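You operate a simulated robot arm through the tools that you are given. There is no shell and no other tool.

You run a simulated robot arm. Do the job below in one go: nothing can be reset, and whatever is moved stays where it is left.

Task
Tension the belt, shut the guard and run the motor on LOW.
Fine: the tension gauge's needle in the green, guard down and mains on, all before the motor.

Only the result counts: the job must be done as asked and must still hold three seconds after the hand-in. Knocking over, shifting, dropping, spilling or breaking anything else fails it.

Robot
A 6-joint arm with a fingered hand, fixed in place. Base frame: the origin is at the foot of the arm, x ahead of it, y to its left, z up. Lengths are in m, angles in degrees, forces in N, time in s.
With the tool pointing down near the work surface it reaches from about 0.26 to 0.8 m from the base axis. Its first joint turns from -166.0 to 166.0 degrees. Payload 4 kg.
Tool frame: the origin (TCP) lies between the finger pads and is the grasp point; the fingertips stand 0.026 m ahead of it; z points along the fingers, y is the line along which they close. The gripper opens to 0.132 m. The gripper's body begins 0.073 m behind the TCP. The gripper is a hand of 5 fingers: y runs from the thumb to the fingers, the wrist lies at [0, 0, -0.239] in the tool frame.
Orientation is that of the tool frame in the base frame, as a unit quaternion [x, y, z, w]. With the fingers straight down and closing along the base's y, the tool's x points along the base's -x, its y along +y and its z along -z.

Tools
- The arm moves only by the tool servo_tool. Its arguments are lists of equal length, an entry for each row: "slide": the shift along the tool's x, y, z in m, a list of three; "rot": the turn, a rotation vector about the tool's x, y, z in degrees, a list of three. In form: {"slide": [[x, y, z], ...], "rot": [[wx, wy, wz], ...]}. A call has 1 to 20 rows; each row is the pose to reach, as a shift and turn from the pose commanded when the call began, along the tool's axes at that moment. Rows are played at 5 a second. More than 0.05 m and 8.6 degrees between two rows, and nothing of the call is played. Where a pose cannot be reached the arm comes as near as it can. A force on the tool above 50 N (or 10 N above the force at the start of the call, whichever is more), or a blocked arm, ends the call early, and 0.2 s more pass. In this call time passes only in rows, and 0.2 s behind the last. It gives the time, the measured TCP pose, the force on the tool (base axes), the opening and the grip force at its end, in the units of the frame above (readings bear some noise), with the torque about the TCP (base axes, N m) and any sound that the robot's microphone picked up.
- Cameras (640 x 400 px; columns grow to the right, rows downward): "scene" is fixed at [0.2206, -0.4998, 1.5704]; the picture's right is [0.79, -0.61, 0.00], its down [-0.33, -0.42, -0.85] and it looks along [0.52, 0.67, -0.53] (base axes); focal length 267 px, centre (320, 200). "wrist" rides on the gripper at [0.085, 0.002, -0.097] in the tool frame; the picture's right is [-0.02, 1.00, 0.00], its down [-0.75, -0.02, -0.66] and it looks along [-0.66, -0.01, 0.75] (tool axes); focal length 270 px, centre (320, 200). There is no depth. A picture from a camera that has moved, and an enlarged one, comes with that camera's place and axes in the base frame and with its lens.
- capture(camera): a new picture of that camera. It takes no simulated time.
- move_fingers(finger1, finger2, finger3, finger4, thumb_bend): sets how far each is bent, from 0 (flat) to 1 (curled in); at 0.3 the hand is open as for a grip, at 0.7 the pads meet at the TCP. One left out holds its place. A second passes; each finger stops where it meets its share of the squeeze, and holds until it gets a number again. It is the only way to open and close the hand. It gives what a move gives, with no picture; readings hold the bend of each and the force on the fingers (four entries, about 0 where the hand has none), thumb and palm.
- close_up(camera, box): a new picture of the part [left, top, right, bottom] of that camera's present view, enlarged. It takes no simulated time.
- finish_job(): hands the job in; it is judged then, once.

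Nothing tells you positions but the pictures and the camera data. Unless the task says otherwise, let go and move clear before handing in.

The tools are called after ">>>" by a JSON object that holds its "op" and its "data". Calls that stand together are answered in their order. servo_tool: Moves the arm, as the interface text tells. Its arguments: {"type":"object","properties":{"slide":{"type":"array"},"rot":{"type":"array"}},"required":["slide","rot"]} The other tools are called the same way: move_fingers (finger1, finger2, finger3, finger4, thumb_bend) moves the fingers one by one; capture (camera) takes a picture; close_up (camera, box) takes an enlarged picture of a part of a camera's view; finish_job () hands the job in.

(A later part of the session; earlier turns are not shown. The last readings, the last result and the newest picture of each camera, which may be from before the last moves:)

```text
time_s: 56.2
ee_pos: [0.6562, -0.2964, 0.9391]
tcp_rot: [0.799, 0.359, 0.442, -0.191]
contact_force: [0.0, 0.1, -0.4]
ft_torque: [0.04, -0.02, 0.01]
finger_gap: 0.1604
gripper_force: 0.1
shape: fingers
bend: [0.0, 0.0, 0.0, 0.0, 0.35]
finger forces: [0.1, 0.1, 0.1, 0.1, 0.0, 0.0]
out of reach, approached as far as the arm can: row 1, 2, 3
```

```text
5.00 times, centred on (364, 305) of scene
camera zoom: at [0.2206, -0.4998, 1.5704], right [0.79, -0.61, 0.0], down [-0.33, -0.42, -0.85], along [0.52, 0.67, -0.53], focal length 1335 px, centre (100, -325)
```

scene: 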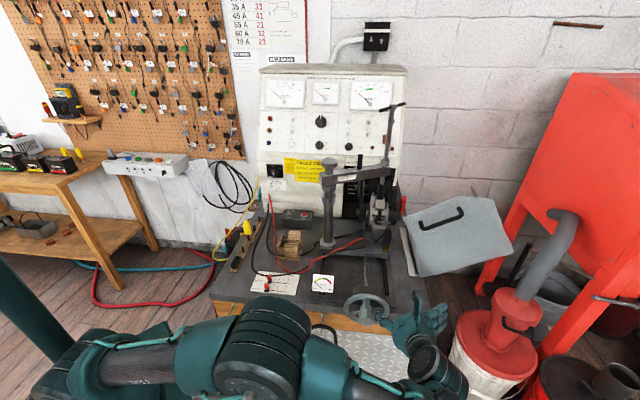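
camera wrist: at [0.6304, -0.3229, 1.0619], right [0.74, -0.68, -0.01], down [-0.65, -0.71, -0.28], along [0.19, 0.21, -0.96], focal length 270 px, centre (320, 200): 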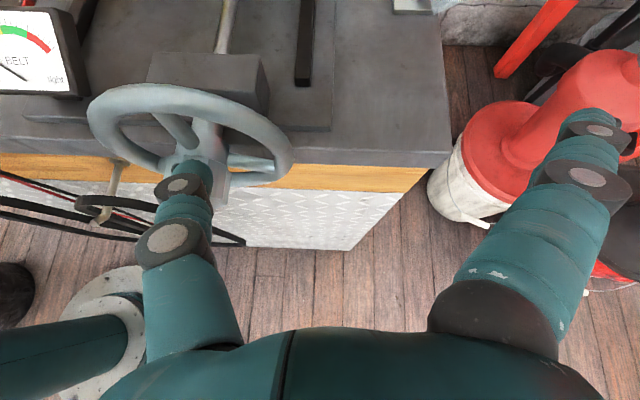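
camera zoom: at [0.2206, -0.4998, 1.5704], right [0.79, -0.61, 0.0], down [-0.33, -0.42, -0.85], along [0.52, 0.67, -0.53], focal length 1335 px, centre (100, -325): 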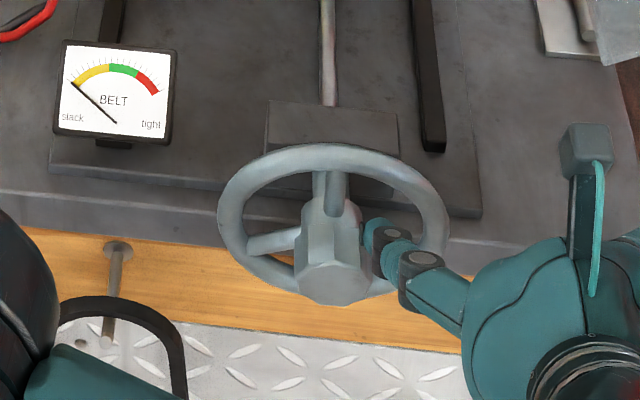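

The spokes are at about 12, 4 and 8 o'clock. I'll insert the thumb at 11 o'clock, behind the top spoke, and then check.

>>> {"op": "servo_tool", "data": {"slide": [[-0.0058, -0.02, 0.0049], [-0.0116, -0.0396, 0.0098], [-0.0003, -0.0385, 0.0275], [0.0109, -0.0374, 0.0452]], "rot": [[0, 0, 0], [0, 0, 0], [0, 0, 0], [0, 0, 0]]}}

>>> {"op": "close_up", "data": {"camera": "wrist", "box": [70, 60, 390, 260]}}

>>> {"op": "close_up", "data": {"camera": "scene", "box": [300, 265, 428, 345]}}

```text
time_s: 57.2
ee_pos: [0.6576, -0.2388, 0.9226]
tcp_rot: [0.799, 0.36, 0.443, -0.191]
contact_force: [-0.1, 0.9, 0.8]
ft_torque: [0.0, 0.0, 0.02]
finger_gap: 0.1604
gripper_force: 0.1
shape: fingers
bend: [0.0, 0.0, 0.0, 0.0, 0.35]
finger forces: [0.0, 0.0, 0.1, 0.1, 0.0, 0.0]
```

```text
2.00 times, centred on (230, 160) of wrist
camera zoom: at [0.6325, -0.2668, 1.0465], right [0.74, -0.68, 0.0], down [-0.65, -0.7, -0.28], along [0.19, 0.21, -0.96], focal length 541 px, centre (500, 280)
```

zoom: 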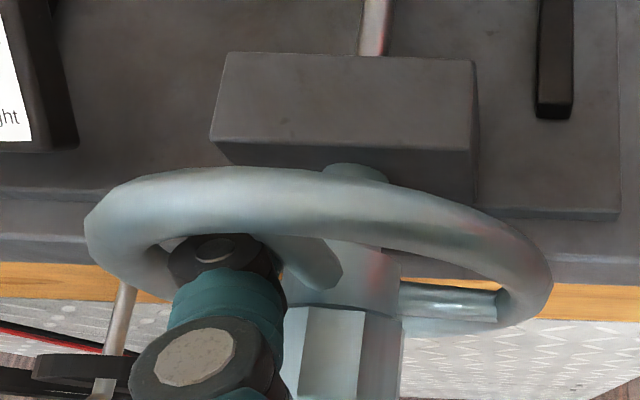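

```text
5.00 times, centred on (364, 305) of scene
camera zoom: at [0.2206, -0.4998, 1.5704], right [0.79, -0.61, 0.0], down [-0.33, -0.42, -0.85], along [0.52, 0.67, -0.53], focal length 1335 px, centre (100, -325)
```

zoom: 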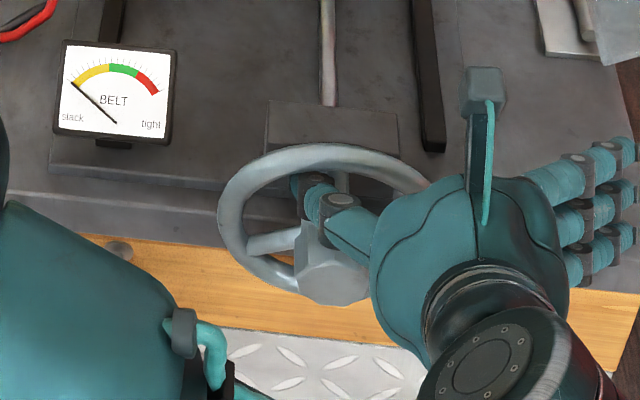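

The thumb is cleanly inserted with no contact. Now I'll push the spoke clockwise from 11 to about 2:30.

>>> {"op": "servo_tool", "data": {"slide": [[0.0028, 0.0089, -0.0023], [0.0035, 0.0185, -0.0034], [0.0021, 0.0281, -0.003], [-0.0014, 0.0369, -0.0014], [-0.0067, 0.0445, 0.0015], [-0.0133, 0.0502, 0.0053], [-0.021, 0.0538, 0.01]], "rot": [[0, 0, 0], [0, 0, 0], [0, 0, 0], [0, 0, 0], [0, 0, 0], [0, 0, 0], [0, 0, 0]]}}

>>> {"op": "close_up", "data": {"camera": "scene", "box": [300, 265, 428, 345]}}

>>> {"op": "close_up", "data": {"camera": "wrist", "box": [0, 60, 320, 260]}}

```text
time_s: 58.8
ee_pos: [0.6967, -0.2782, 0.8999]
tcp_rot: [0.799, 0.36, 0.443, -0.191]
contact_force: [-0.4, -0.4, -0.6]
ft_torque: [-0.05, -0.01, -0.01]
finger_gap: 0.1615
gripper_force: 0.1
shape: fingers
bend: [0.0, 0.0, 0.0, 0.0, 0.35]
finger forces: [0.1, 0.1, 0.1, 0.1, 0.0, 0.1]
```

```text
5.00 times, centred on (364, 305) of scene
camera zoom: at [0.2206, -0.4998, 1.5704], right [0.79, -0.61, 0.0], down [-0.33, -0.42, -0.85], along [0.52, 0.67, -0.53], focal length 1335 px, centre (100, -325)
```

zoom: 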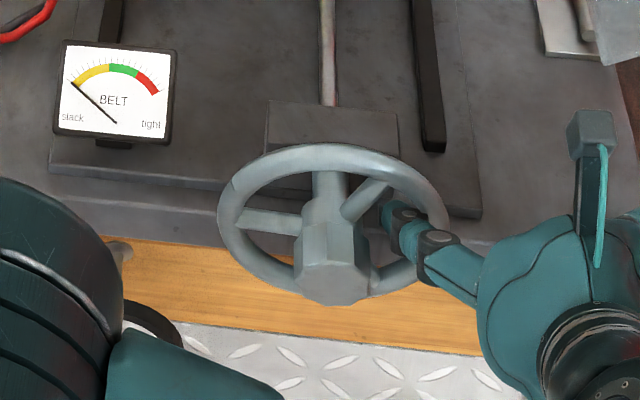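

```text
2.00 times, centred on (160, 160) of wrist
camera zoom: at [0.6719, -0.3055, 1.0236], right [0.74, -0.68, 0.0], down [-0.65, -0.7, -0.29], along [0.19, 0.21, -0.96], focal length 541 px, centre (640, 280)
```

zoom: 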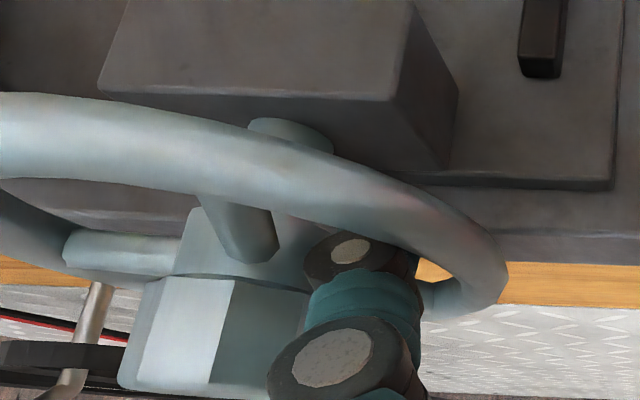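

The thumb slid over the spoke after about 40° because it wasn't deep enough. I'll redo the stroke with the tip 17 mm deeper, which is still above the bench top and in front of the bearing block.

>>> {"op": "servo_tool", "data": {"slide": [[-0.0118, -0.0012, -0.0185], [-0.0241, -0.0024, -0.0379], [-0.0151, -0.0282, -0.042], [-0.0061, -0.054, -0.0461], [0.0046, -0.0529, -0.0293], [0.018, -0.0516, -0.0082], [0.0272, -0.0507, 0.0064], [0.0288, -0.0412, 0.0048], [0.0287, -0.0314, 0.0042], [0.0269, -0.0217, 0.0048], [0.0236, -0.0129, 0.0064], [0.0188, -0.0057, 0.0089], [0.013, -0.0005, 0.0122], [0.0066, 0.0024, 0.0161]], "rot": [[0, 0, 0], [0, 0, 0], [0, 0, 0], [0, 0, 0], [0, 0, 0], [0, 0, 0], [0, 0, 0], [0, 0, 0], [0, 0, 0], [0, 0, 0], [0, 0, 0], [0, 0, 0], [0, 0, 0], [0, 0, 0]]}}

>>> {"op": "close_up", "data": {"camera": "scene", "box": [300, 265, 428, 345]}}

>>> {"op": "close_up", "data": {"camera": "wrist", "box": [0, 60, 320, 260]}}

```text
time_s: 60.9
ee_pos: [0.6822, -0.2438, 0.9157]
tcp_rot: [0.801, 0.359, 0.439, -0.193]
contact_force: [-11.3, -6.0, -9.1]
ft_torque: [-0.28, -0.58, 0.75]
finger_gap: 0.166
gripper_force: 7.5
shape: fingers
bend: [0.0, 0.0, 0.0, 0.0, 0.34]
finger forces: [0.0, 0.0, 0.0, 0.1, 14.9, 0.1]
stopped in row 10: the force on the tool passed its limit at 52 N (the readings are from after the stop); the commanded pose is now the measured one
```

```text
5.00 times, centred on (364, 305) of scene
camera zoom: at [0.2206, -0.4998, 1.5704], right [0.79, -0.61, 0.0], down [-0.33, -0.42, -0.85], along [0.52, 0.67, -0.53], focal length 1335 px, centre (100, -325)
```

zoom: 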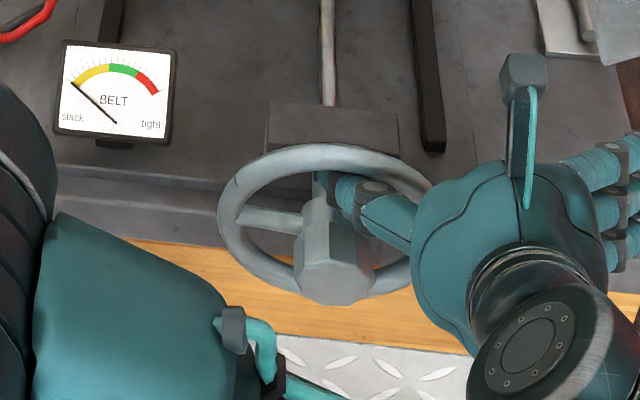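

```text
2.00 times, centred on (160, 160) of wrist
camera zoom: at [0.6594, -0.2714, 1.0407], right [0.74, -0.68, -0.01], down [-0.65, -0.71, -0.28], along [0.18, 0.21, -0.96], focal length 541 px, centre (640, 280)
```

zoom: 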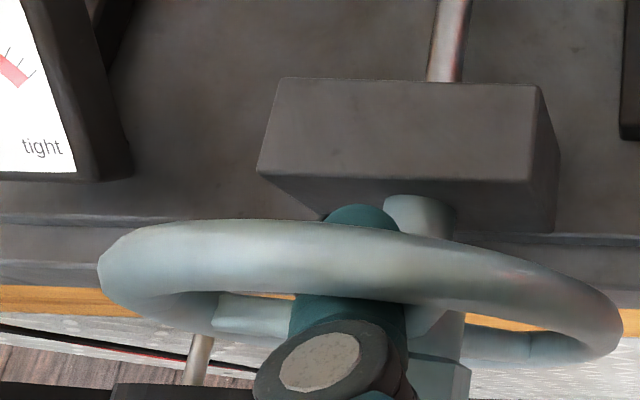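

The tip is now too deep and pressing the bearing block's front face. The right depth is in between, so I'll pull back 6 mm and continue this push.

>>> {"op": "servo_tool", "data": {"slide": [[-0.0032, -0.0003, -0.0051], [0.0015, 0.0115, -0.0087], [-0.0023, 0.0206, -0.007], [-0.0072, 0.0282, -0.0044], [-0.0134, 0.0335, -0.0008], [-0.0201, 0.0364, 0.0033]], "rot": [[0, 0, 0], [0, 0, 0], [0, 0, 0], [0, 0, 0], [0, 0, 0], [0, 0, 0]]}}

>>> {"op": "close_up", "data": {"camera": "scene", "box": [300, 265, 428, 345]}}

>>> {"op": "close_up", "data": {"camera": "wrist", "box": [0, 60, 320, 260]}}

```text
time_s: 62.3
ee_pos: [0.7059, -0.2743, 0.9005]
tcp_rot: [0.799, 0.359, 0.442, -0.191]
contact_force: [-11.1, 2.8, -3.5]
ft_torque: [-0.17, -0.27, 0.36]
finger_gap: 0.172
gripper_force: 6.0
shape: fingers
bend: [0.0, 0.0, 0.0, 0.0, 0.32]
finger forces: [0.0, 0.0, 0.0, 0.0, 11.4, 0.1]
```

```text
5.00 times, centred on (364, 305) of scene
camera zoom: at [0.2206, -0.4998, 1.5704], right [0.79, -0.61, 0.0], down [-0.33, -0.42, -0.85], along [0.52, 0.67, -0.53], focal length 1335 px, centre (100, -325)
```

zoom: 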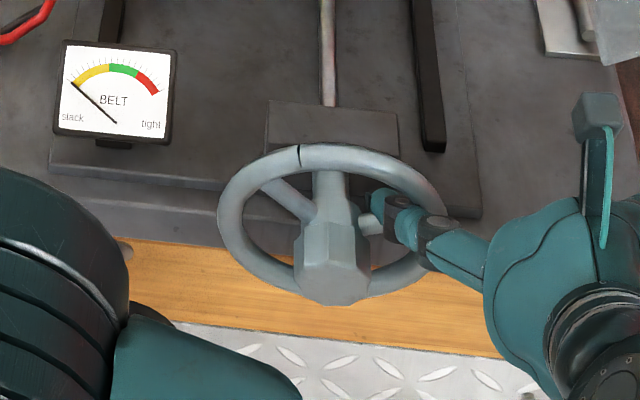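

```text
2.00 times, centred on (160, 160) of wrist
camera zoom: at [0.6817, -0.3016, 1.025], right [0.74, -0.68, -0.01], down [-0.65, -0.7, -0.28], along [0.19, 0.21, -0.96], focal length 541 px, centre (640, 280)
```

zoom: 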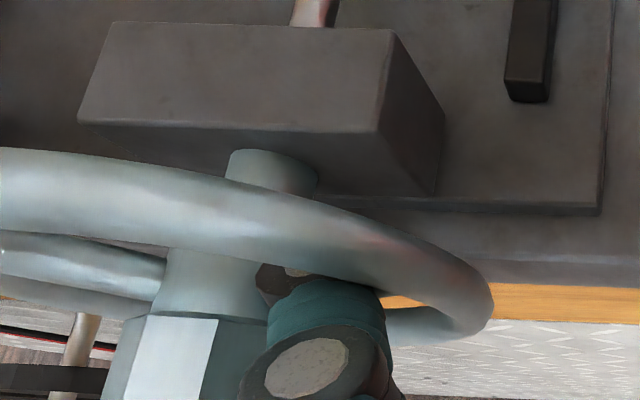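

That works: the wheel turned about 40° this stroke, the spoke tracked the thumb, and the depth is right. Now I'll run a full ratchet cycle: withdraw, pass over the hub, insert at 9 o'clock behind the next spoke, and sweep to about 2:40.

>>> {"op": "servo_tool", "data": {"slide": [[-0.0118, -0.0012, -0.0185], [-0.0257, -0.0025, -0.0405], [-0.004, -0.0172, -0.0533], [0.0013, -0.047, -0.0549], [-0.0127, -0.0772, -0.044], [-0.0252, -0.0823, -0.0359], [-0.0123, -0.0811, -0.0156], [0.0005, -0.0798, 0.0046], [0.0067, -0.076, 0.0005], [0.0125, -0.0703, -0.0035], [0.0169, -0.0625, -0.0068], [0.0198, -0.0532, -0.0093], [0.021, -0.0431, -0.0106], [0.0203, -0.0327, -0.0107], [0.0178, -0.0228, -0.0098], [0.0136, -0.0141, -0.0078], [0.0082, -0.0071, -0.0047], [0.0017, -0.0024, -0.0009], [-0.0029, -0.0006, 0.0018]], "rot": [[0, 0, 0], [0, 0, 0], [0, 0, 0], [0, 0, 0], [0, 0, 0], [0, 0, 0], [0, 0, 0], [0, 0, 0], [0, 0, 0], [0, 0, 0], [0, 0, 0], [0, 0, 0], [0, 0, 0], [0, 0, 0], [0, 0, 0], [0, 0, 0], [0, 0, 0], [0, 0, 0], [0, 0, 0]]}}

>>> {"op": "close_up", "data": {"camera": "scene", "box": [300, 265, 428, 345]}}

>>> {"op": "close_up", "data": {"camera": "wrist", "box": [0, 60, 320, 260]}}

```text
time_s: 66.3
ee_pos: [0.705, -0.2747, 0.8974]
tcp_rot: [0.8, 0.359, 0.441, -0.191]
contact_force: [-10.9, 2.4, -1.2]
ft_torque: [-0.07, -0.12, 0.35]
finger_gap: 0.1714
gripper_force: 5.7
shape: fingers
bend: [0.0, 0.0, 0.0, 0.0, 0.32]
finger forces: [0.0, 0.0, 0.0, 0.1, 10.7, 0.1]
```

```text
5.00 times, centred on (364, 305) of scene
camera zoom: at [0.2206, -0.4998, 1.5704], right [0.79, -0.61, 0.0], down [-0.33, -0.42, -0.85], along [0.52, 0.67, -0.53], focal length 1335 px, centre (100, -325)
```

zoom: 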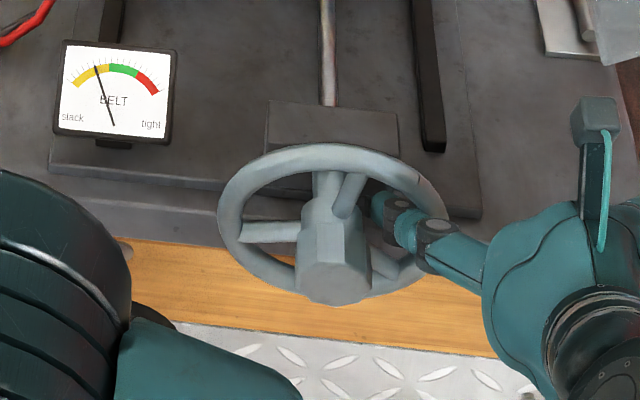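

```text
2.00 times, centred on (160, 160) of wrist
camera zoom: at [0.6821, -0.3011, 1.0212], right [0.74, -0.68, -0.01], down [-0.65, -0.71, -0.28], along [0.18, 0.21, -0.96], focal length 541 px, centre (640, 280)
```

zoom: 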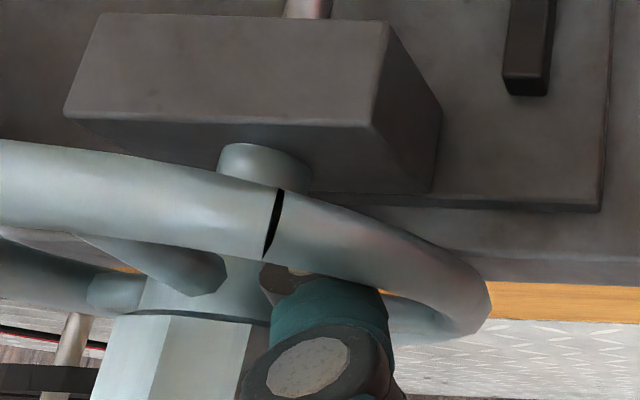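

The needle is moving toward green, so clockwise is right. I'll zoom in on the gauge before the next, smaller step.

>>> {"op": "close_up", "data": {"camera": "scene", "box": [308, 270, 340, 290]}}

>>> {"op": "close_up", "data": {"camera": "scene", "box": [335, 280, 399, 320]}}

```text
16.00 times, centred on (324, 280) of scene
camera zoom: at [0.2206, -0.4998, 1.5704], right [0.79, -0.61, 0.0], down [-0.33, -0.42, -0.85], along [0.52, 0.67, -0.53], focal length 4272 px, centre (256, -1080)
```

zoom: 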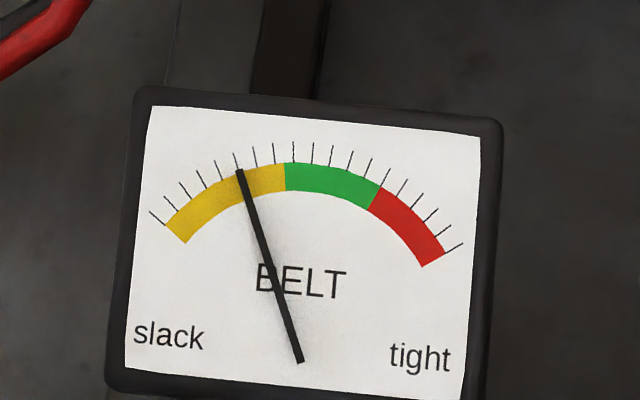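

```text
10.00 times, centred on (367, 300) of scene
camera zoom: at [0.2206, -0.4998, 1.5704], right [0.79, -0.61, 0.0], down [-0.33, -0.42, -0.85], along [0.52, 0.67, -0.53], focal length 2670 px, centre (-150, -800)
```

zoom: 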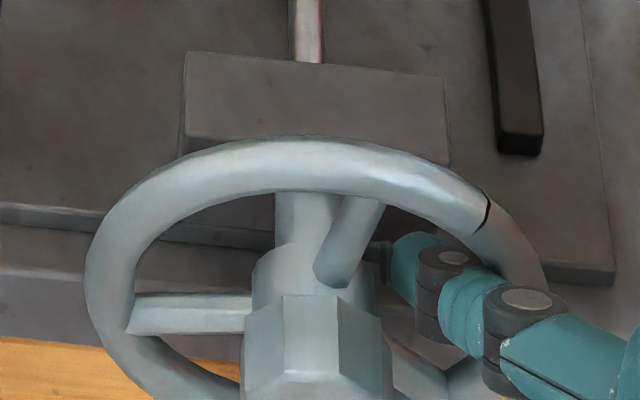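

The needle is about 5 ticks up and green runs from roughly 7.6 to 12.4, so I need about 5 more ticks. The thumb is weak sideways (it slips near the top) but stiff vertically. For the final part I'll insert it at about 8 o'clock, under the left spoke, and push that spoke upward.

>>> {"op": "servo_tool", "data": {"slide": [[-0.0118, -0.0012, -0.0185], [-0.0257, -0.0025, -0.0405], [-0.0015, -0.0172, -0.0549], [0.0039, -0.047, -0.0565], [-0.0143, -0.0802, -0.0429], [-0.0477, -0.0802, -0.0218], [-0.037, -0.0792, -0.0049], [-0.0263, -0.0781, 0.012]], "rot": [[0, 0, 0], [0, 0, 0], [0, 0, 0], [0, 0, 0], [0, 0, 0], [0, 0, 0], [0, 0, 0], [0, 0, 0]]}}

>>> {"op": "close_up", "data": {"camera": "scene", "box": [300, 265, 428, 345]}}

>>> {"op": "close_up", "data": {"camera": "wrist", "box": [80, 60, 400, 260]}}

```text
time_s: 68.1
ee_pos: [0.6386, -0.2355, 0.8649]
tcp_rot: [0.803, 0.358, 0.438, -0.188]
contact_force: [-20.0, -15.0, 3.4]
ft_torque: [0.02, 0.13, 1.6]
finger_gap: 0.1723
gripper_force: 15.0
shape: fingers
bend: [0.0, 0.0, 0.0, 0.0, 0.33]
finger forces: [0.1, 0.1, 0.0, 0.0, 30.1, 0.1]
stopped in row 8: the force on the tool passed its limit at 65 N (the readings are from after the stop); the commanded pose is now the measured one
```

```text
5.00 times, centred on (364, 305) of scene
camera zoom: at [0.2206, -0.4998, 1.5704], right [0.79, -0.61, 0.0], down [-0.33, -0.42, -0.85], along [0.52, 0.67, -0.53], focal length 1335 px, centre (100, -325)
```

zoom: 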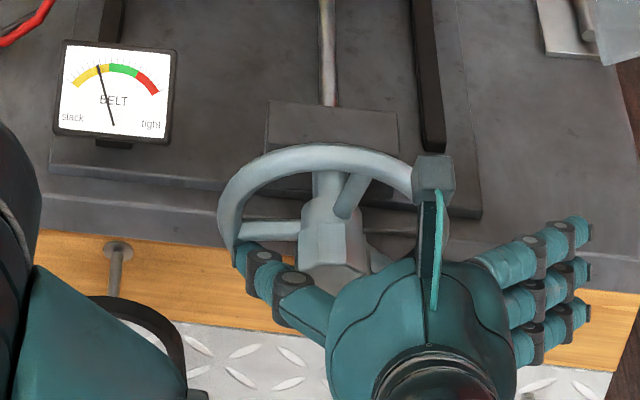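

```text
2.00 times, centred on (240, 160) of wrist
camera zoom: at [0.6152, -0.2613, 0.9892], right [0.73, -0.68, -0.01], down [-0.66, -0.7, -0.27], along [0.18, 0.2, -0.96], focal length 541 px, centre (480, 280)
```

zoom: 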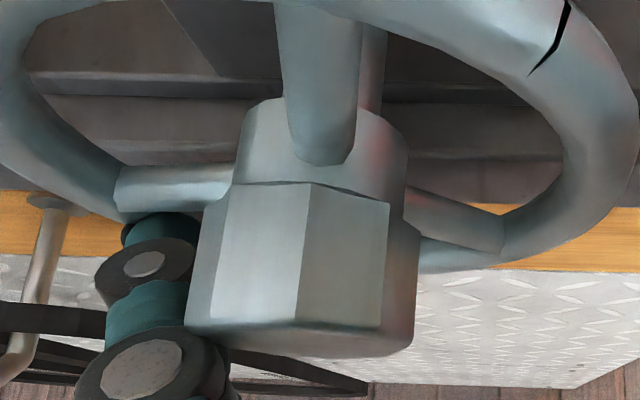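

The thumb tip landed on the rim's inner edge. I'll back off, shift 7 mm toward the hub and insert again.

>>> {"op": "servo_tool", "data": {"slide": [[-0.0053, -0.0005, -0.0084], [-0.0031, 0.0065, -0.0103], [0.0028, 0.007, -0.001], [0.0086, 0.0076, 0.0082]], "rot": [[0, 0, 0], [0, 0, 0], [0, 0, 0], [0, 0, 0]]}}

>>> {"op": "close_up", "data": {"camera": "wrist", "box": [80, 60, 400, 260]}}

>>> {"op": "close_up", "data": {"camera": "scene", "box": [308, 270, 340, 290]}}

```text
time_s: 69.0
ee_pos: [0.6424, -0.24, 0.8656]
tcp_rot: [0.805, 0.357, 0.436, -0.188]
contact_force: [-33.4, -5.6, 3.8]
ft_torque: [0.15, -0.24, 1.3]
finger_gap: 0.1773
gripper_force: 15.5
shape: fingers
bend: [0.0, 0.0, 0.0, 0.0, 0.32]
finger forces: [0.0, 0.0, 0.0, 0.1, 31.5, 0.1]
stopped in row 4: the force on the tool passed its limit at 55 N (the readings are from after the stop); the commanded pose is now the measured one
```

```text
2.00 times, centred on (240, 160) of wrist
camera zoom: at [0.6194, -0.2666, 0.9903], right [0.73, -0.68, -0.01], down [-0.66, -0.7, -0.27], along [0.18, 0.2, -0.96], focal length 541 px, centre (480, 280)
```

zoom: 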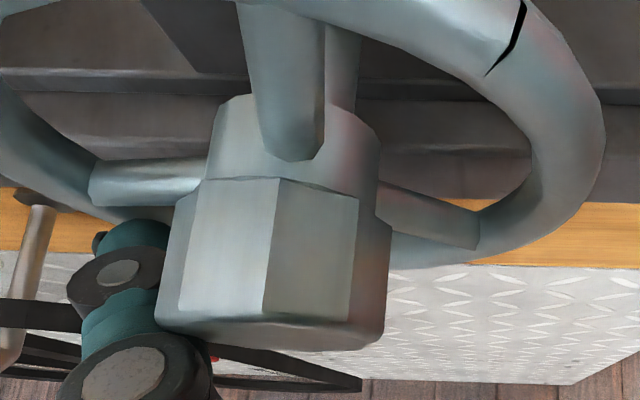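

```text
16.00 times, centred on (324, 280) of scene
camera zoom: at [0.2206, -0.4998, 1.5704], right [0.79, -0.61, 0.0], down [-0.33, -0.42, -0.85], along [0.52, 0.67, -0.53], focal length 4272 px, centre (256, -1080)
```

zoom: 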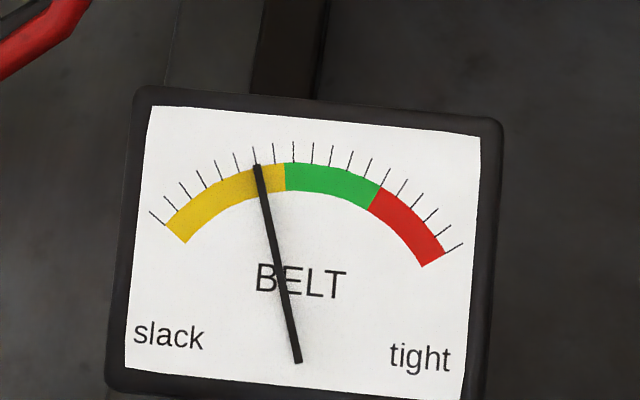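

The needle is at about 6, and the thumb is now bearing on the lower front edge of the left spoke. I'll try pushing straight up along the arc from here.

>>> {"op": "servo_tool", "data": {"slide": [[0.0064, -0.003, -0.005], [0.0132, -0.0049, -0.0092], [0.02, -0.0058, -0.0134]], "rot": [[0, 0, 0], [0, 0, 0], [0, 0, 0]]}}

>>> {"op": "close_up", "data": {"camera": "wrist", "box": [80, 60, 400, 260]}}

>>> {"op": "close_up", "data": {"camera": "scene", "box": [300, 265, 428, 345]}}

```text
time_s: 69.8
ee_pos: [0.6403, -0.2376, 0.8913]
tcp_rot: [0.805, 0.357, 0.437, -0.186]
contact_force: [-12.3, -14.3, -0.1]
ft_torque: [-0.14, 0.03, 1.76]
finger_gap: 0.1733
gripper_force: 10.4
shape: fingers
bend: [0.0, 0.0, 0.0, 0.0, 0.31]
finger forces: [0.0, 0.0, 0.0, 0.0, 19.9, 0.0]
```

```text
2.00 times, centred on (240, 160) of wrist
camera zoom: at [0.6164, -0.2629, 1.0151], right [0.73, -0.69, 0.0], down [-0.66, -0.7, -0.27], along [0.18, 0.2, -0.96], focal length 541 px, centre (480, 280)
```

zoom: 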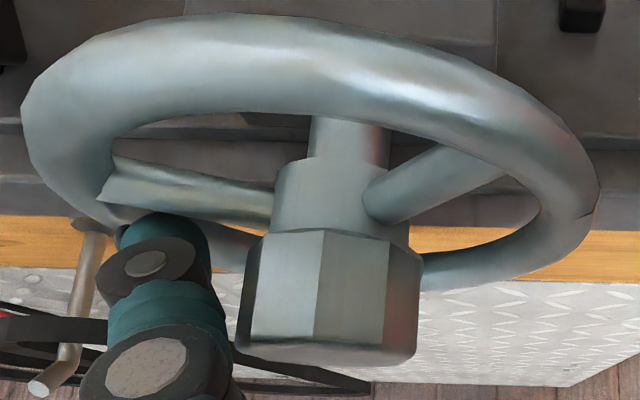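

```text
5.00 times, centred on (364, 305) of scene
camera zoom: at [0.2206, -0.4998, 1.5704], right [0.79, -0.61, 0.0], down [-0.33, -0.42, -0.85], along [0.52, 0.67, -0.53], focal length 1335 px, centre (100, -325)
```

zoom: 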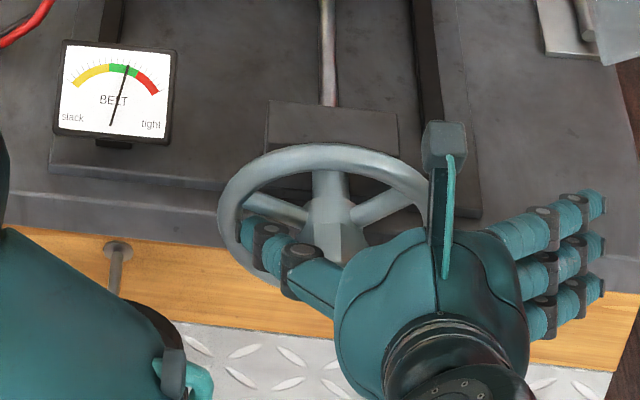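

The upward push worked and the needle is now in the green. I'll check exactly where it sits.

>>> {"op": "close_up", "data": {"camera": "scene", "box": [308, 270, 340, 290]}}

```text
16.00 times, centred on (324, 280) of scene
camera zoom: at [0.2206, -0.4998, 1.5704], right [0.79, -0.61, 0.0], down [-0.33, -0.42, -0.85], along [0.52, 0.67, -0.53], focal length 4272 px, centre (256, -1080)
```

zoom: 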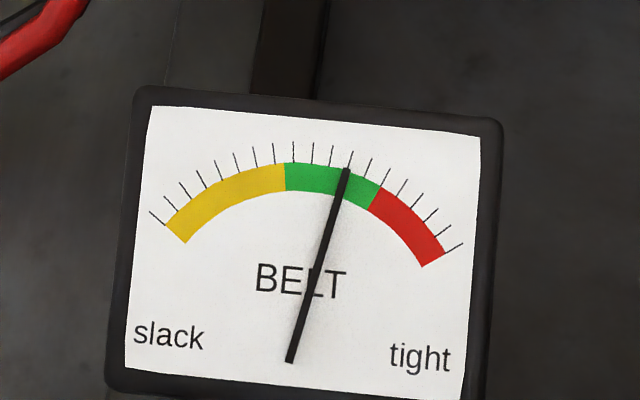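

The needle is at about 10.8, nicely inside the green (7.6–12.4). I'll pull the thumb straight back without disturbing the wheel.

>>> {"op": "servo_tool", "data": {"slide": [[-0.0064, -0.0006, -0.0101], [-0.016, -0.0016, -0.0253], [-0.0267, -0.0026, -0.0422], [-0.037, -0.0036, -0.058]], "rot": [[0, 0, 0], [0, 0, 0], [0, 0, 0], [0, 0, 0]]}}

>>> {"op": "close_up", "data": {"camera": "scene", "box": [308, 270, 340, 290]}}

>>> {"op": "capture", "data": {"camera": "scene"}}

```text
time_s: 70.8
ee_pos: [0.5908, -0.2846, 0.8915]
tcp_rot: [0.805, 0.357, 0.437, -0.186]
contact_force: [-0.9, -0.1, -0.1]
ft_torque: [-0.01, -0.02, -0.01]
finger_gap: 0.1613
gripper_force: 0.2
shape: fingers
bend: [0.0, 0.0, 0.0, 0.0, 0.35]
finger forces: [0.0, 0.1, 0.0, 0.0, 0.0, 0.0]
```

```text
16.00 times, centred on (324, 280) of scene
camera zoom: at [0.2206, -0.4998, 1.5704], right [0.79, -0.61, 0.0], down [-0.33, -0.42, -0.85], along [0.52, 0.67, -0.53], focal length 4272 px, centre (256, -1080)
```

zoom: 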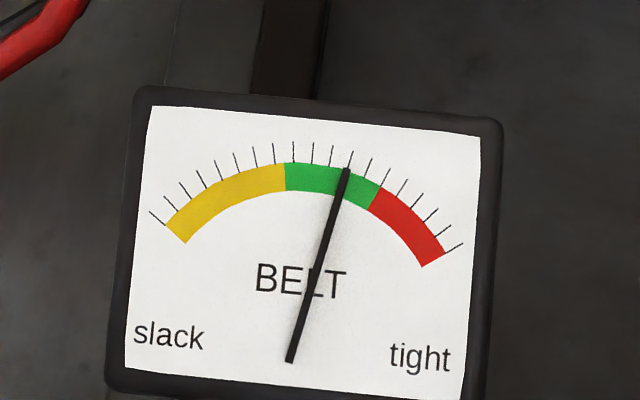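

```text
taken
```

scene: 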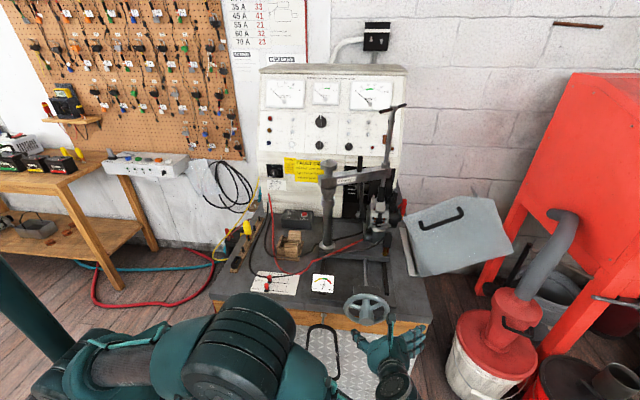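

Tension is set and the thumb is clear. Next is the guard, which sits on the right, hinged along the bench's right edge and propped open about 60° with its handle on the front plate. I'll raise the hand and look at the guard and clamp arm with the wrist camera before touching them.

>>> {"op": "servo_tool", "data": {"slide": [[0.0293, 0.0063, -0.0208], [0.0586, 0.0127, -0.0417], [0.0879, 0.019, -0.0625], [0.1172, 0.0253, -0.0834], [0.1465, 0.0316, -0.1042], [0.1758, 0.038, -0.125], [0.2051, 0.0443, -0.1459], [0.2344, 0.0506, -0.1667], [0.2637, 0.057, -0.1876], [0.293, 0.0633, -0.2084]], "rot": [[0, 0, 0], [0, 2, 0], [0, 4, 0], [0, 6, 0], [0, 9, 0], [0, 12, 0], [0, 15, 0], [0, 18, 0], [0, 21, 0], [0, 24, 0]]}}

>>> {"op": "capture", "data": {"camera": "wrist"}}

>>> {"op": "capture", "data": {"camera": "scene"}}

```text
time_s: 73.0
ee_pos: [0.6825, -0.2357, 1.212]
tcp_rot: [0.72, 0.278, 0.601, -0.209]
contact_force: [0.0, -0.6, 0.3]
ft_torque: [-0.01, 0.0, 0.02]
finger_gap: 0.1616
gripper_force: 0.1
shape: fingers
bend: [0.0, 0.0, 0.0, 0.0, 0.35]
finger forces: [0.0, 0.1, 0.1, 0.0, 0.1, 0.0]
out of reach, approached as far as the arm can: row 5, 6, 7, 8, 9, 10
```

```text
taken
camera wrist: at [0.6212, -0.2867, 1.3135], right [0.65, -0.76, 0.01], down [-0.6, -0.52, -0.61], along [0.47, 0.39, -0.79], focal length 270 px, centre (320, 200)
```

wrist: 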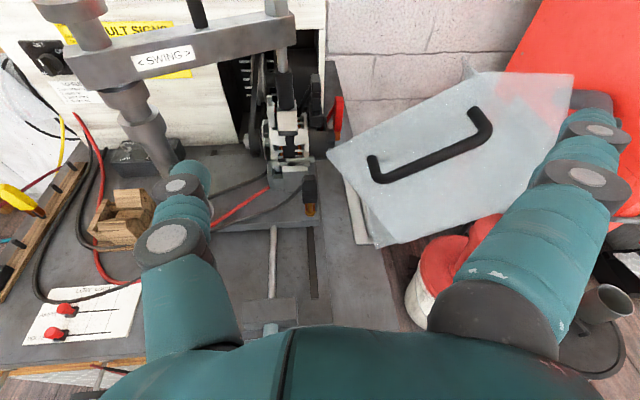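

```text
taken
```

scene: 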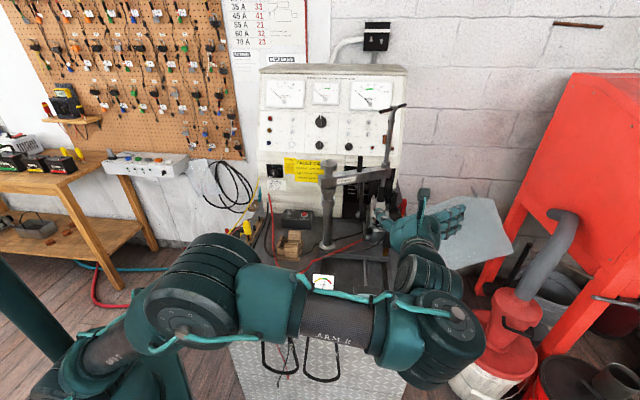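

>>> {"op": "close_up", "data": {"camera": "wrist", "box": [220, 30, 600, 268]}}

>>> {"op": "close_up", "data": {"camera": "wrist", "box": [200, 0, 400, 125]}}

>>> {"op": "close_up", "data": {"camera": "scene", "box": [360, 150, 520, 250]}}

```text
1.68 times, centred on (410, 149) of wrist
camera zoom: at [0.6212, -0.2867, 1.3135], right [0.65, -0.76, 0.01], down [-0.6, -0.52, -0.61], along [0.47, 0.39, -0.79], focal length 454 px, centre (169, 286)
```

zoom: 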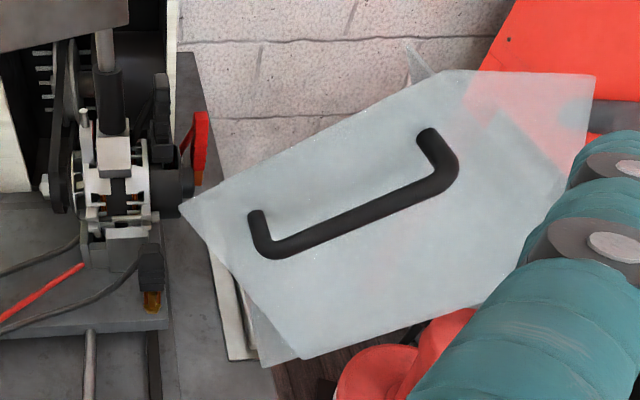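

```text
3.20 times, centred on (300, 62) of wrist
camera zoom: at [0.6212, -0.2867, 1.3135], right [0.65, -0.76, 0.01], down [-0.6, -0.52, -0.61], along [0.47, 0.39, -0.79], focal length 865 px, centre (384, 640)
```

zoom: 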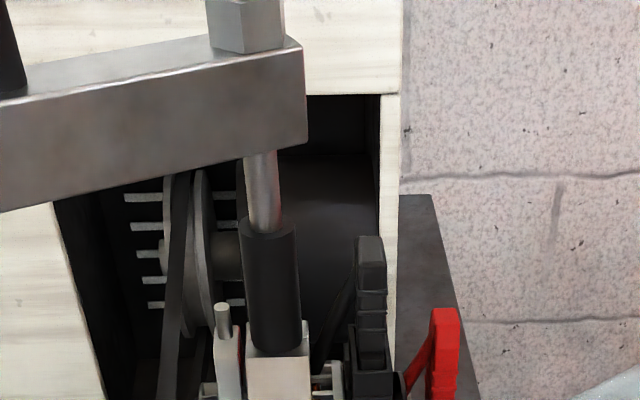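

```text
4.00 times, centred on (440, 200) of scene
camera zoom: at [0.2206, -0.4998, 1.5704], right [0.79, -0.61, 0.0], down [-0.33, -0.42, -0.85], along [0.52, 0.67, -0.53], focal length 1068 px, centre (-160, 200)
```

zoom: 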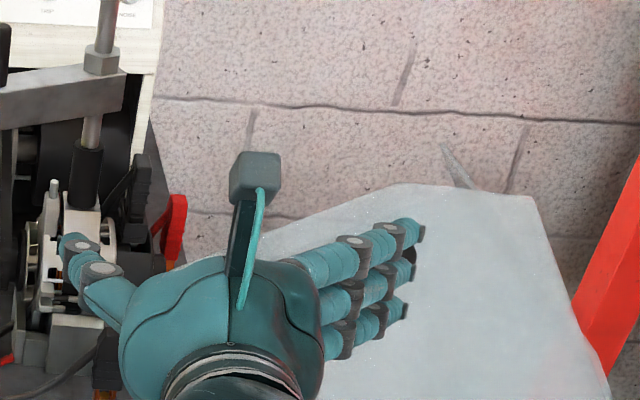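

The guard is a front plate plus a hinge-side plate, pivoting about a line along the bench's right edge. The front plate carries a bar handle centred near n≈0.415, s≈0.755, z≈1.14, inclined 30°. I'll open the hand and bring it in front of the handle.

>>> {"op": "move_fingers", "data": {"finger1": 0.3, "finger2": 0.3, "finger3": 0.3, "finger4": 0.3, "thumb_bend": 0.3}}

>>> {"op": "servo_tool", "data": {"slide": [[-0.0175, 0.0255, 0.0], [-0.035, 0.051, 0.009], [-0.0525, 0.0765, 0.018], [-0.07, 0.102, 0.0361]], "rot": [[1.16, -1, 0.2], [2.3, -2, 0.4], [3.5, -3, 0.7], [4.65, -3.94, 0.9]]}}

>>> {"op": "servo_tool", "data": {"slide": [[0, 0, 0], [0, 0, 0], [0, 0, 0], [0, 0, 0], [0, 0, 0], [0, 0, 0], [0, 0, 0], [0, 0, 0]], "rot": [[0, 0, 7.5], [0, 0, 15], [0, 0, 22.5], [0, 0, 30], [0, 0, 37.5], [0, 0, 45], [0, 0, 52.5], [0, 0, 60]]}}

>>> {"op": "capture", "data": {"camera": "wrist"}}

>>> {"op": "capture", "data": {"camera": "scene"}}

```text
time_s: 74.0
ee_pos: [0.6823, -0.2367, 1.2115]
tcp_rot: [0.719, 0.277, 0.602, -0.209]
contact_force: [0.1, 0.1, 0.4]
ft_torque: [0.0, -0.02, 0.02]
finger_gap: 0.1388
gripper_force: 0.1
shape: fingers
bend: [0.3, 0.3, 0.3, 0.3, 0.3]
finger forces: [0.0, 0.1, 0.1, 0.0, 0.1, 0.0]
```

```text
time_s: 75.0
ee_pos: [0.7512, -0.2556, 1.1313]
tcp_rot: [0.736, 0.292, 0.57, -0.219]
contact_force: [0.0, 0.4, 0.0]
ft_torque: [-0.02, 0.02, -0.01]
finger_gap: 0.1389
gripper_force: 0.1
shape: fingers
bend: [0.3, 0.3, 0.3, 0.3, 0.3]
finger forces: [0.0, 0.0, 0.1, 0.0, 0.0, 0.0]
out of reach, approached as far as the arm can: row 1, 2, 3, 4
```

```text
time_s: 76.8
ee_pos: [0.7458, -0.2409, 1.1244]
tcp_rot: [0.786, -0.109, 0.374, -0.48]
contact_force: [0.3, 0.7, -0.1]
ft_torque: [-0.02, 0.01, 0.01]
finger_gap: 0.139
gripper_force: 0.0
shape: fingers
bend: [0.3, 0.3, 0.3, 0.3, 0.3]
finger forces: [0.1, 0.1, 0.1, 0.0, 0.0, 0.0]
out of reach, approached as far as the arm can: row 1, 2, 3, 4, 5, 6, 7, 8
```

```text
taken
camera wrist: at [0.7379, -0.3528, 1.1894], right [0.17, -0.5, -0.85], down [-0.98, -0.04, -0.18], along [0.06, 0.86, -0.5], focal length 270 px, centre (320, 200)
```

wrist: 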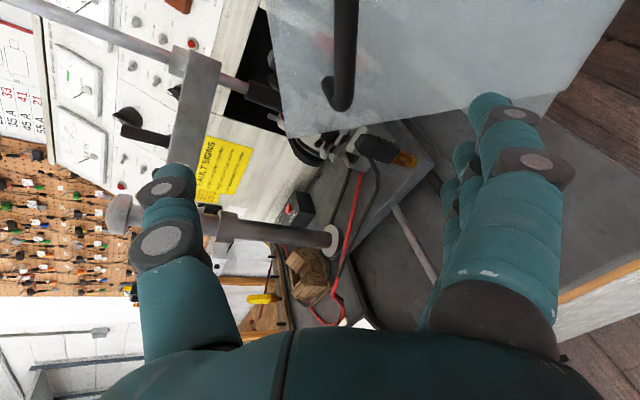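

```text
taken
```

scene: 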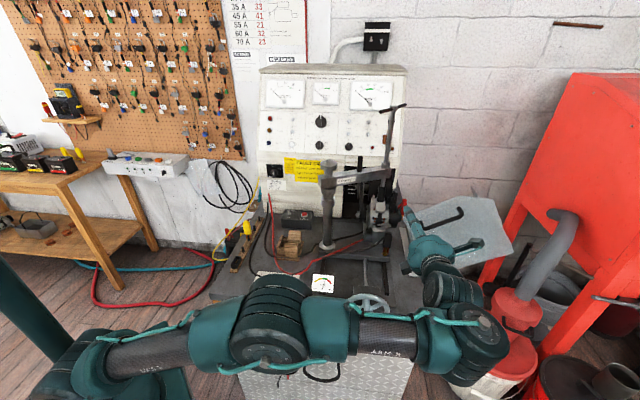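

The hand's closing line is now square to the handle bar. The bar's lower-left corner is at about s=0.726, z=1.111, so I'll shift right onto the bar's middle, staying in front of it.

>>> {"op": "servo_tool", "data": {"slide": [[0.0208, 0.0087, -0.002], [0.0415, 0.0174, -0.004], [0.0623, 0.0261, -0.0065], [0.0623, 0.0261, -0.0065]], "rot": [[0, 0, 0], [0, 0, 0], [0, 0, 0], [0, 0, 0]]}}

>>> {"op": "capture", "data": {"camera": "wrist"}}

>>> {"op": "close_up", "data": {"camera": "scene", "box": [380, 170, 540, 270]}}

```text
time_s: 77.8
ee_pos: [0.7618, -0.2447, 1.1198]
tcp_rot: [0.786, -0.11, 0.376, -0.479]
contact_force: [0.5, 0.0, -0.2]
ft_torque: [-0.03, 0.0, 0.03]
finger_gap: 0.1387
gripper_force: 0.1
shape: fingers
bend: [0.3, 0.3, 0.3, 0.3, 0.3]
finger forces: [0.0, 0.0, 0.1, 0.1, 0.1, 0.0]
out of reach, approached as far as the arm can: row 1, 2, 3, 4
```

```text
taken
camera wrist: at [0.7526, -0.3552, 1.1855], right [0.17, -0.51, -0.84], down [-0.98, -0.03, -0.18], along [0.07, 0.86, -0.5], focal length 270 px, centre (320, 200)
```

wrist: 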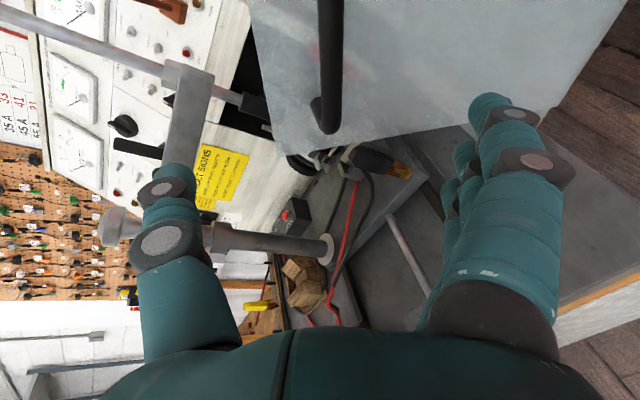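

```text
4.00 times, centred on (460, 220) of scene
camera zoom: at [0.2206, -0.4998, 1.5704], right [0.79, -0.61, 0.0], down [-0.33, -0.42, -0.85], along [0.52, 0.67, -0.53], focal length 1068 px, centre (-240, 120)
```

zoom: 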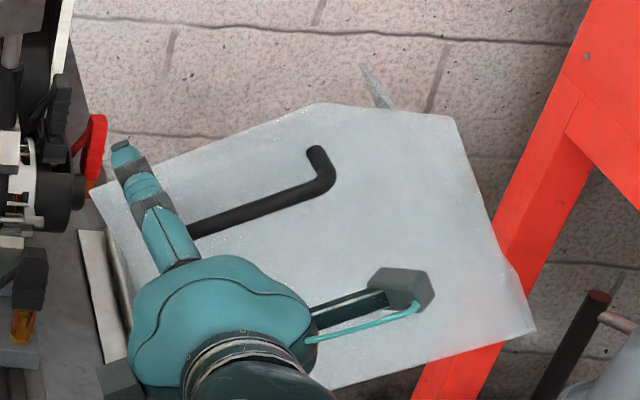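

The arm is against the same wrist limitation; a steeper 30° downward tilt freed it before. I'll tilt down another 15° and retry the sideways move.

>>> {"op": "servo_tool", "data": {"slide": [[0, 0, -0.005], [0, 0, -0.01], [0, 0, -0.01]], "rot": [[-4.3, -2.5, 0], [-8.7, -5, 0], [-13, -7.5, -0.2]]}}

>>> {"op": "servo_tool", "data": {"slide": [[0.0178, 0.0047, -0.003], [0.0356, 0.0093, -0.006], [0.0534, 0.014, -0.009]], "rot": [[0, 0, 0], [0, 0, 0], [0, 0, 0]]}}

>>> {"op": "capture", "data": {"camera": "wrist"}}

```text
time_s: 78.6
ee_pos: [0.7409, -0.2344, 1.1211]
tcp_rot: [0.858, -0.115, 0.308, -0.394]
contact_force: [-1.0, 0.2, 0.1]
ft_torque: [0.04, -0.03, -0.01]
finger_gap: 0.1388
gripper_force: 0.0
shape: fingers
bend: [0.3, 0.3, 0.3, 0.3, 0.3]
finger forces: [0.1, 0.0, 0.0, 0.0, 0.0, 0.0]
out of reach, approached as far as the arm can: row 1, 2, 3
```

```text
time_s: 79.4
ee_pos: [0.7403, -0.2339, 1.1176]
tcp_rot: [0.858, -0.114, 0.308, -0.395]
contact_force: [0.2, -0.4, 0.5]
ft_torque: [-0.02, 0.0, -0.03]
finger_gap: 0.1389
gripper_force: 0.1
shape: fingers
bend: [0.3, 0.3, 0.3, 0.3, 0.3]
finger forces: [0.1, 0.1, 0.1, 0.1, 0.0, 0.0]
out of reach, approached as far as the arm can: row 1, 2, 3
```

```text
taken
camera wrist: at [0.7475, -0.3309, 1.2034], right [0.03, -0.65, -0.76], down [-1.0, -0.06, 0.01], along [-0.05, 0.75, -0.65], focal length 270 px, centre (320, 200)
```

wrist: 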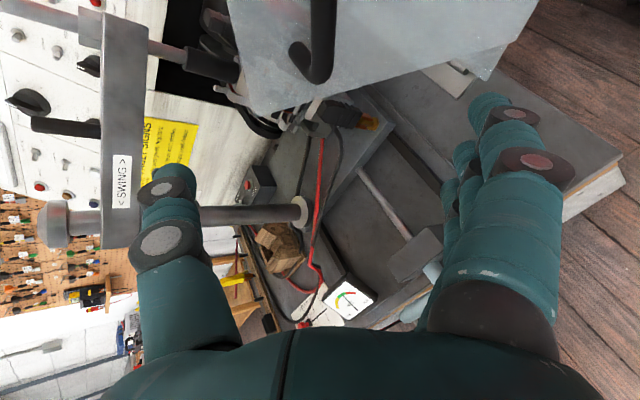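

Clockwise roll is the limited direction here, so I'll use the hand level instead. With thumb and fingers open they can straddle the whole handle end to end, the four fingers pushing its right end to the left. I'll roll back to level first.

>>> {"op": "servo_tool", "data": {"slide": [[0, 0, 0], [0, 0, 0], [0, 0, 0], [0, 0, 0], [0, 0, 0], [0, 0, 0], [0, 0, 0], [0, 0, 0]], "rot": [[0, 0, -7.5], [0, 0, -15], [0, 0, -22.5], [0, 0, -30], [0, 0, -37.5], [0, 0, -45], [0, 0, -52.5], [0, 0, -60]]}}

>>> {"op": "servo_tool", "data": {"slide": [[0, 0.02, 0], [0, 0.04, 0], [0.005, 0.06, 0]], "rot": [[0, 0, 0], [0, 0, 0], [0, 0, 0]]}}

>>> {"op": "capture", "data": {"camera": "wrist"}}

>>> {"op": "capture", "data": {"camera": "scene"}}

```text
time_s: 81.2
ee_pos: [0.7395, -0.2327, 1.1195]
tcp_rot: [0.799, 0.331, 0.464, -0.189]
contact_force: [0.2, 0.8, 0.0]
ft_torque: [0.0, 0.01, 0.01]
finger_gap: 0.1389
gripper_force: 0.1
shape: fingers
bend: [0.3, 0.3, 0.3, 0.3, 0.3]
finger forces: [0.0, 0.0, 0.1, 0.0, 0.1, 0.0]
```

```text
time_s: 82.0
ee_pos: [0.746, -0.2381, 1.1052]
tcp_rot: [0.8, 0.33, 0.464, -0.188]
contact_force: [-0.1, -0.6, 0.0]
ft_torque: [-0.02, -0.01, -0.01]
finger_gap: 0.1391
gripper_force: 0.1
shape: fingers
bend: [0.3, 0.3, 0.3, 0.3, 0.3]
finger forces: [0.0, 0.0, 0.1, 0.1, 0.1, 0.0]
out of reach, approached as far as the arm can: row 1, 2, 3
```

```text
taken
camera wrist: at [0.7173, -0.2686, 1.2287], right [0.7, -0.72, -0.01], down [-0.68, -0.66, -0.32], along [0.23, 0.23, -0.95], focal length 270 px, centre (320, 200)
```

wrist: 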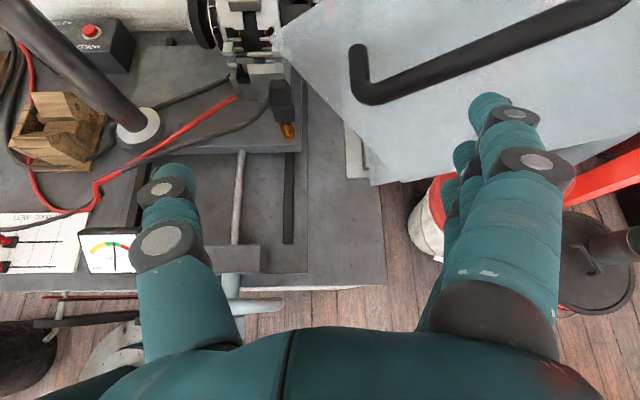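

```text
taken
```

scene: 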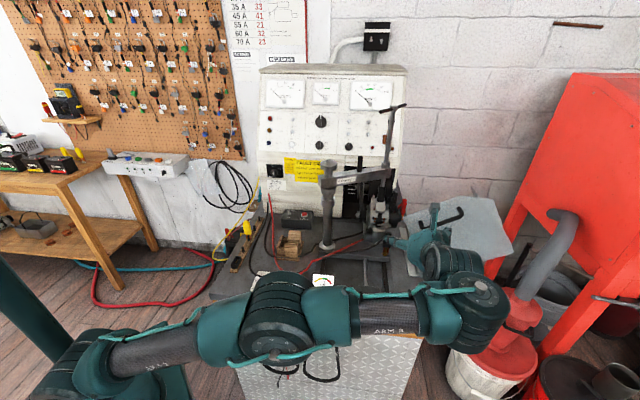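

The scene view shows the arm stretched fully to the right, so this is a reach limit. Pointing the hand more along +x brings the wrist closer to the base. I'll curl the thumb away and yaw the hand about 27° clockwise, then reach the right end of the handle with the fingers.

>>> {"op": "move_fingers", "data": {"thumb_bend": 1.0}}

>>> {"op": "servo_tool", "data": {"slide": [[0, 0, -0.01], [0, 0, -0.02], [0, 0, -0.03], [0, 0, -0.03]], "rot": [[-5.85, 0, 3.35], [-11.7, 0, 6.7], [-17.5, 0, 10], [-23.4, -0.1, 13.4]]}}

>>> {"op": "capture", "data": {"camera": "wrist"}}

```text
time_s: 83.0
ee_pos: [0.7459, -0.2381, 1.1078]
tcp_rot: [0.8, 0.33, 0.464, -0.187]
contact_force: [0.6, -0.1, 0.2]
ft_torque: [0.02, 0.04, -0.02]
finger_gap: 0.057
gripper_force: 0.1
shape: fingers
bend: [0.3, 0.3, 0.3, 0.3, 1.0]
finger forces: [0.0, 0.0, 0.1, 0.1, 0.0, 0.0]
```

```text
time_s: 84.0
ee_pos: [0.7274, -0.2557, 1.1216]
tcp_rot: [0.856, 0.135, 0.494, -0.075]
contact_force: [0.4, 0.0, 0.2]
ft_torque: [0.01, 0.0, 0.02]
finger_gap: 0.0571
gripper_force: 0.1
shape: fingers
bend: [0.3, 0.3, 0.3, 0.3, 1.0]
finger forces: [0.0, 0.0, 0.0, 0.0, 0.0, 0.1]
```

```text
taken
camera wrist: at [0.6885, -0.2698, 1.2443], right [0.3, -0.95, -0.01], down [-0.91, -0.28, -0.32], along [0.3, 0.11, -0.95], focal length 270 px, centre (320, 200)
```

wrist: 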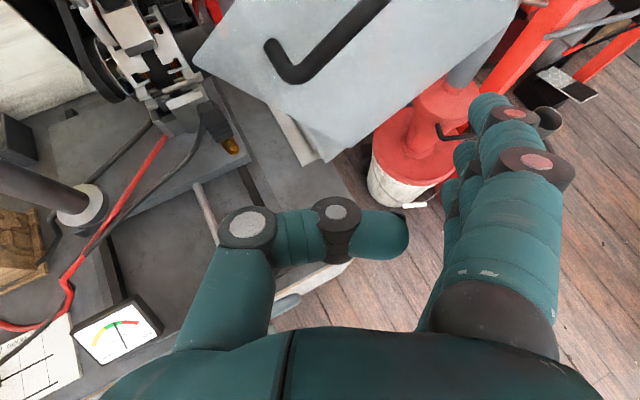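

No limits here. I'll flatten the thumb well out to the left, lower the tilt, and bring the fingers to the right of the handle's right end, still in front of it.

>>> {"op": "move_fingers", "data": {"thumb_bend": 0.0}}

>>> {"op": "servo_tool", "data": {"slide": [[0.019, 0.0124, 0.0], [0.0381, 0.0247, 0.005], [0.0572, 0.0371, 0.0145], [0.0762, 0.0495, 0.0194]], "rot": [[0, 4.5, 0], [0, 9, 0], [0, 13.5, 0], [0, 18, 0]]}}

>>> {"op": "capture", "data": {"camera": "wrist"}}

>>> {"op": "close_up", "data": {"camera": "scene", "box": [380, 170, 540, 270]}}

```text
time_s: 85.0
ee_pos: [0.7275, -0.2537, 1.1226]
tcp_rot: [0.855, 0.136, 0.494, -0.076]
contact_force: [-0.3, -0.7, -0.7]
ft_torque: [0.01, -0.03, 0.01]
finger_gap: 0.1552
gripper_force: 0.0
shape: fingers
bend: [0.3, 0.3, 0.3, 0.3, 0.01]
finger forces: [0.0, 0.1, 0.1, 0.1, 0.0, 0.0]
```

```text
time_s: 86.0
ee_pos: [0.7961, -0.2837, 1.1796]
tcp_rot: [0.767, 0.123, 0.623, -0.097]
contact_force: [-1.1, -0.7, 0.7]
ft_torque: [-0.02, -0.03, -0.02]
finger_gap: 0.1553
gripper_force: 0.1
shape: fingers
bend: [0.3, 0.3, 0.3, 0.3, 0.01]
finger forces: [0.1, 0.0, 0.0, 0.0, 0.0, 0.1]
```

```text
taken
camera wrist: at [0.7222, -0.3094, 1.282], right [0.3, -0.95, -0.02], down [-0.76, -0.23, -0.6], along [0.57, 0.2, -0.8], focal length 270 px, centre (320, 200)
```

wrist: 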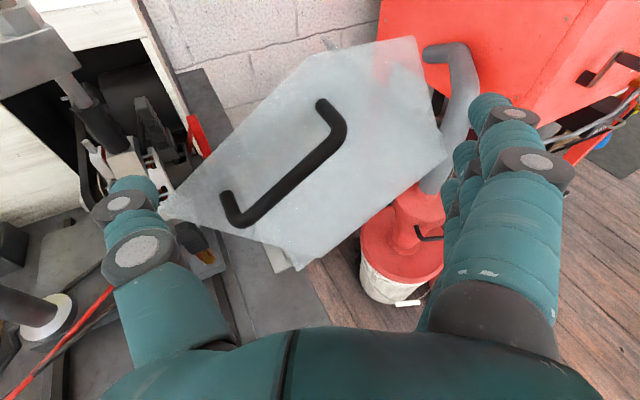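

```text
4.00 times, centred on (460, 220) of scene
camera zoom: at [0.2206, -0.4998, 1.5704], right [0.79, -0.61, 0.0], down [-0.33, -0.42, -0.85], along [0.52, 0.67, -0.53], focal length 1068 px, centre (-240, 120)
```

zoom: 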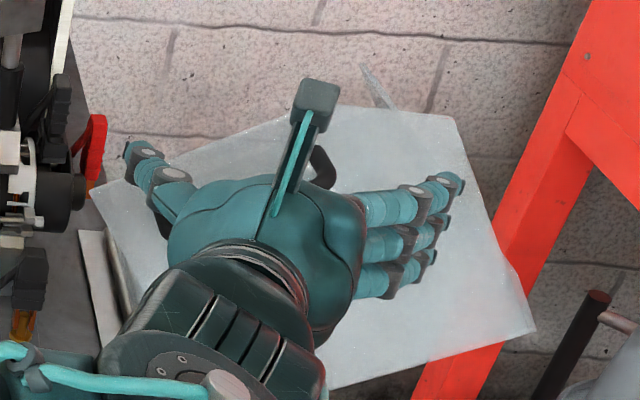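

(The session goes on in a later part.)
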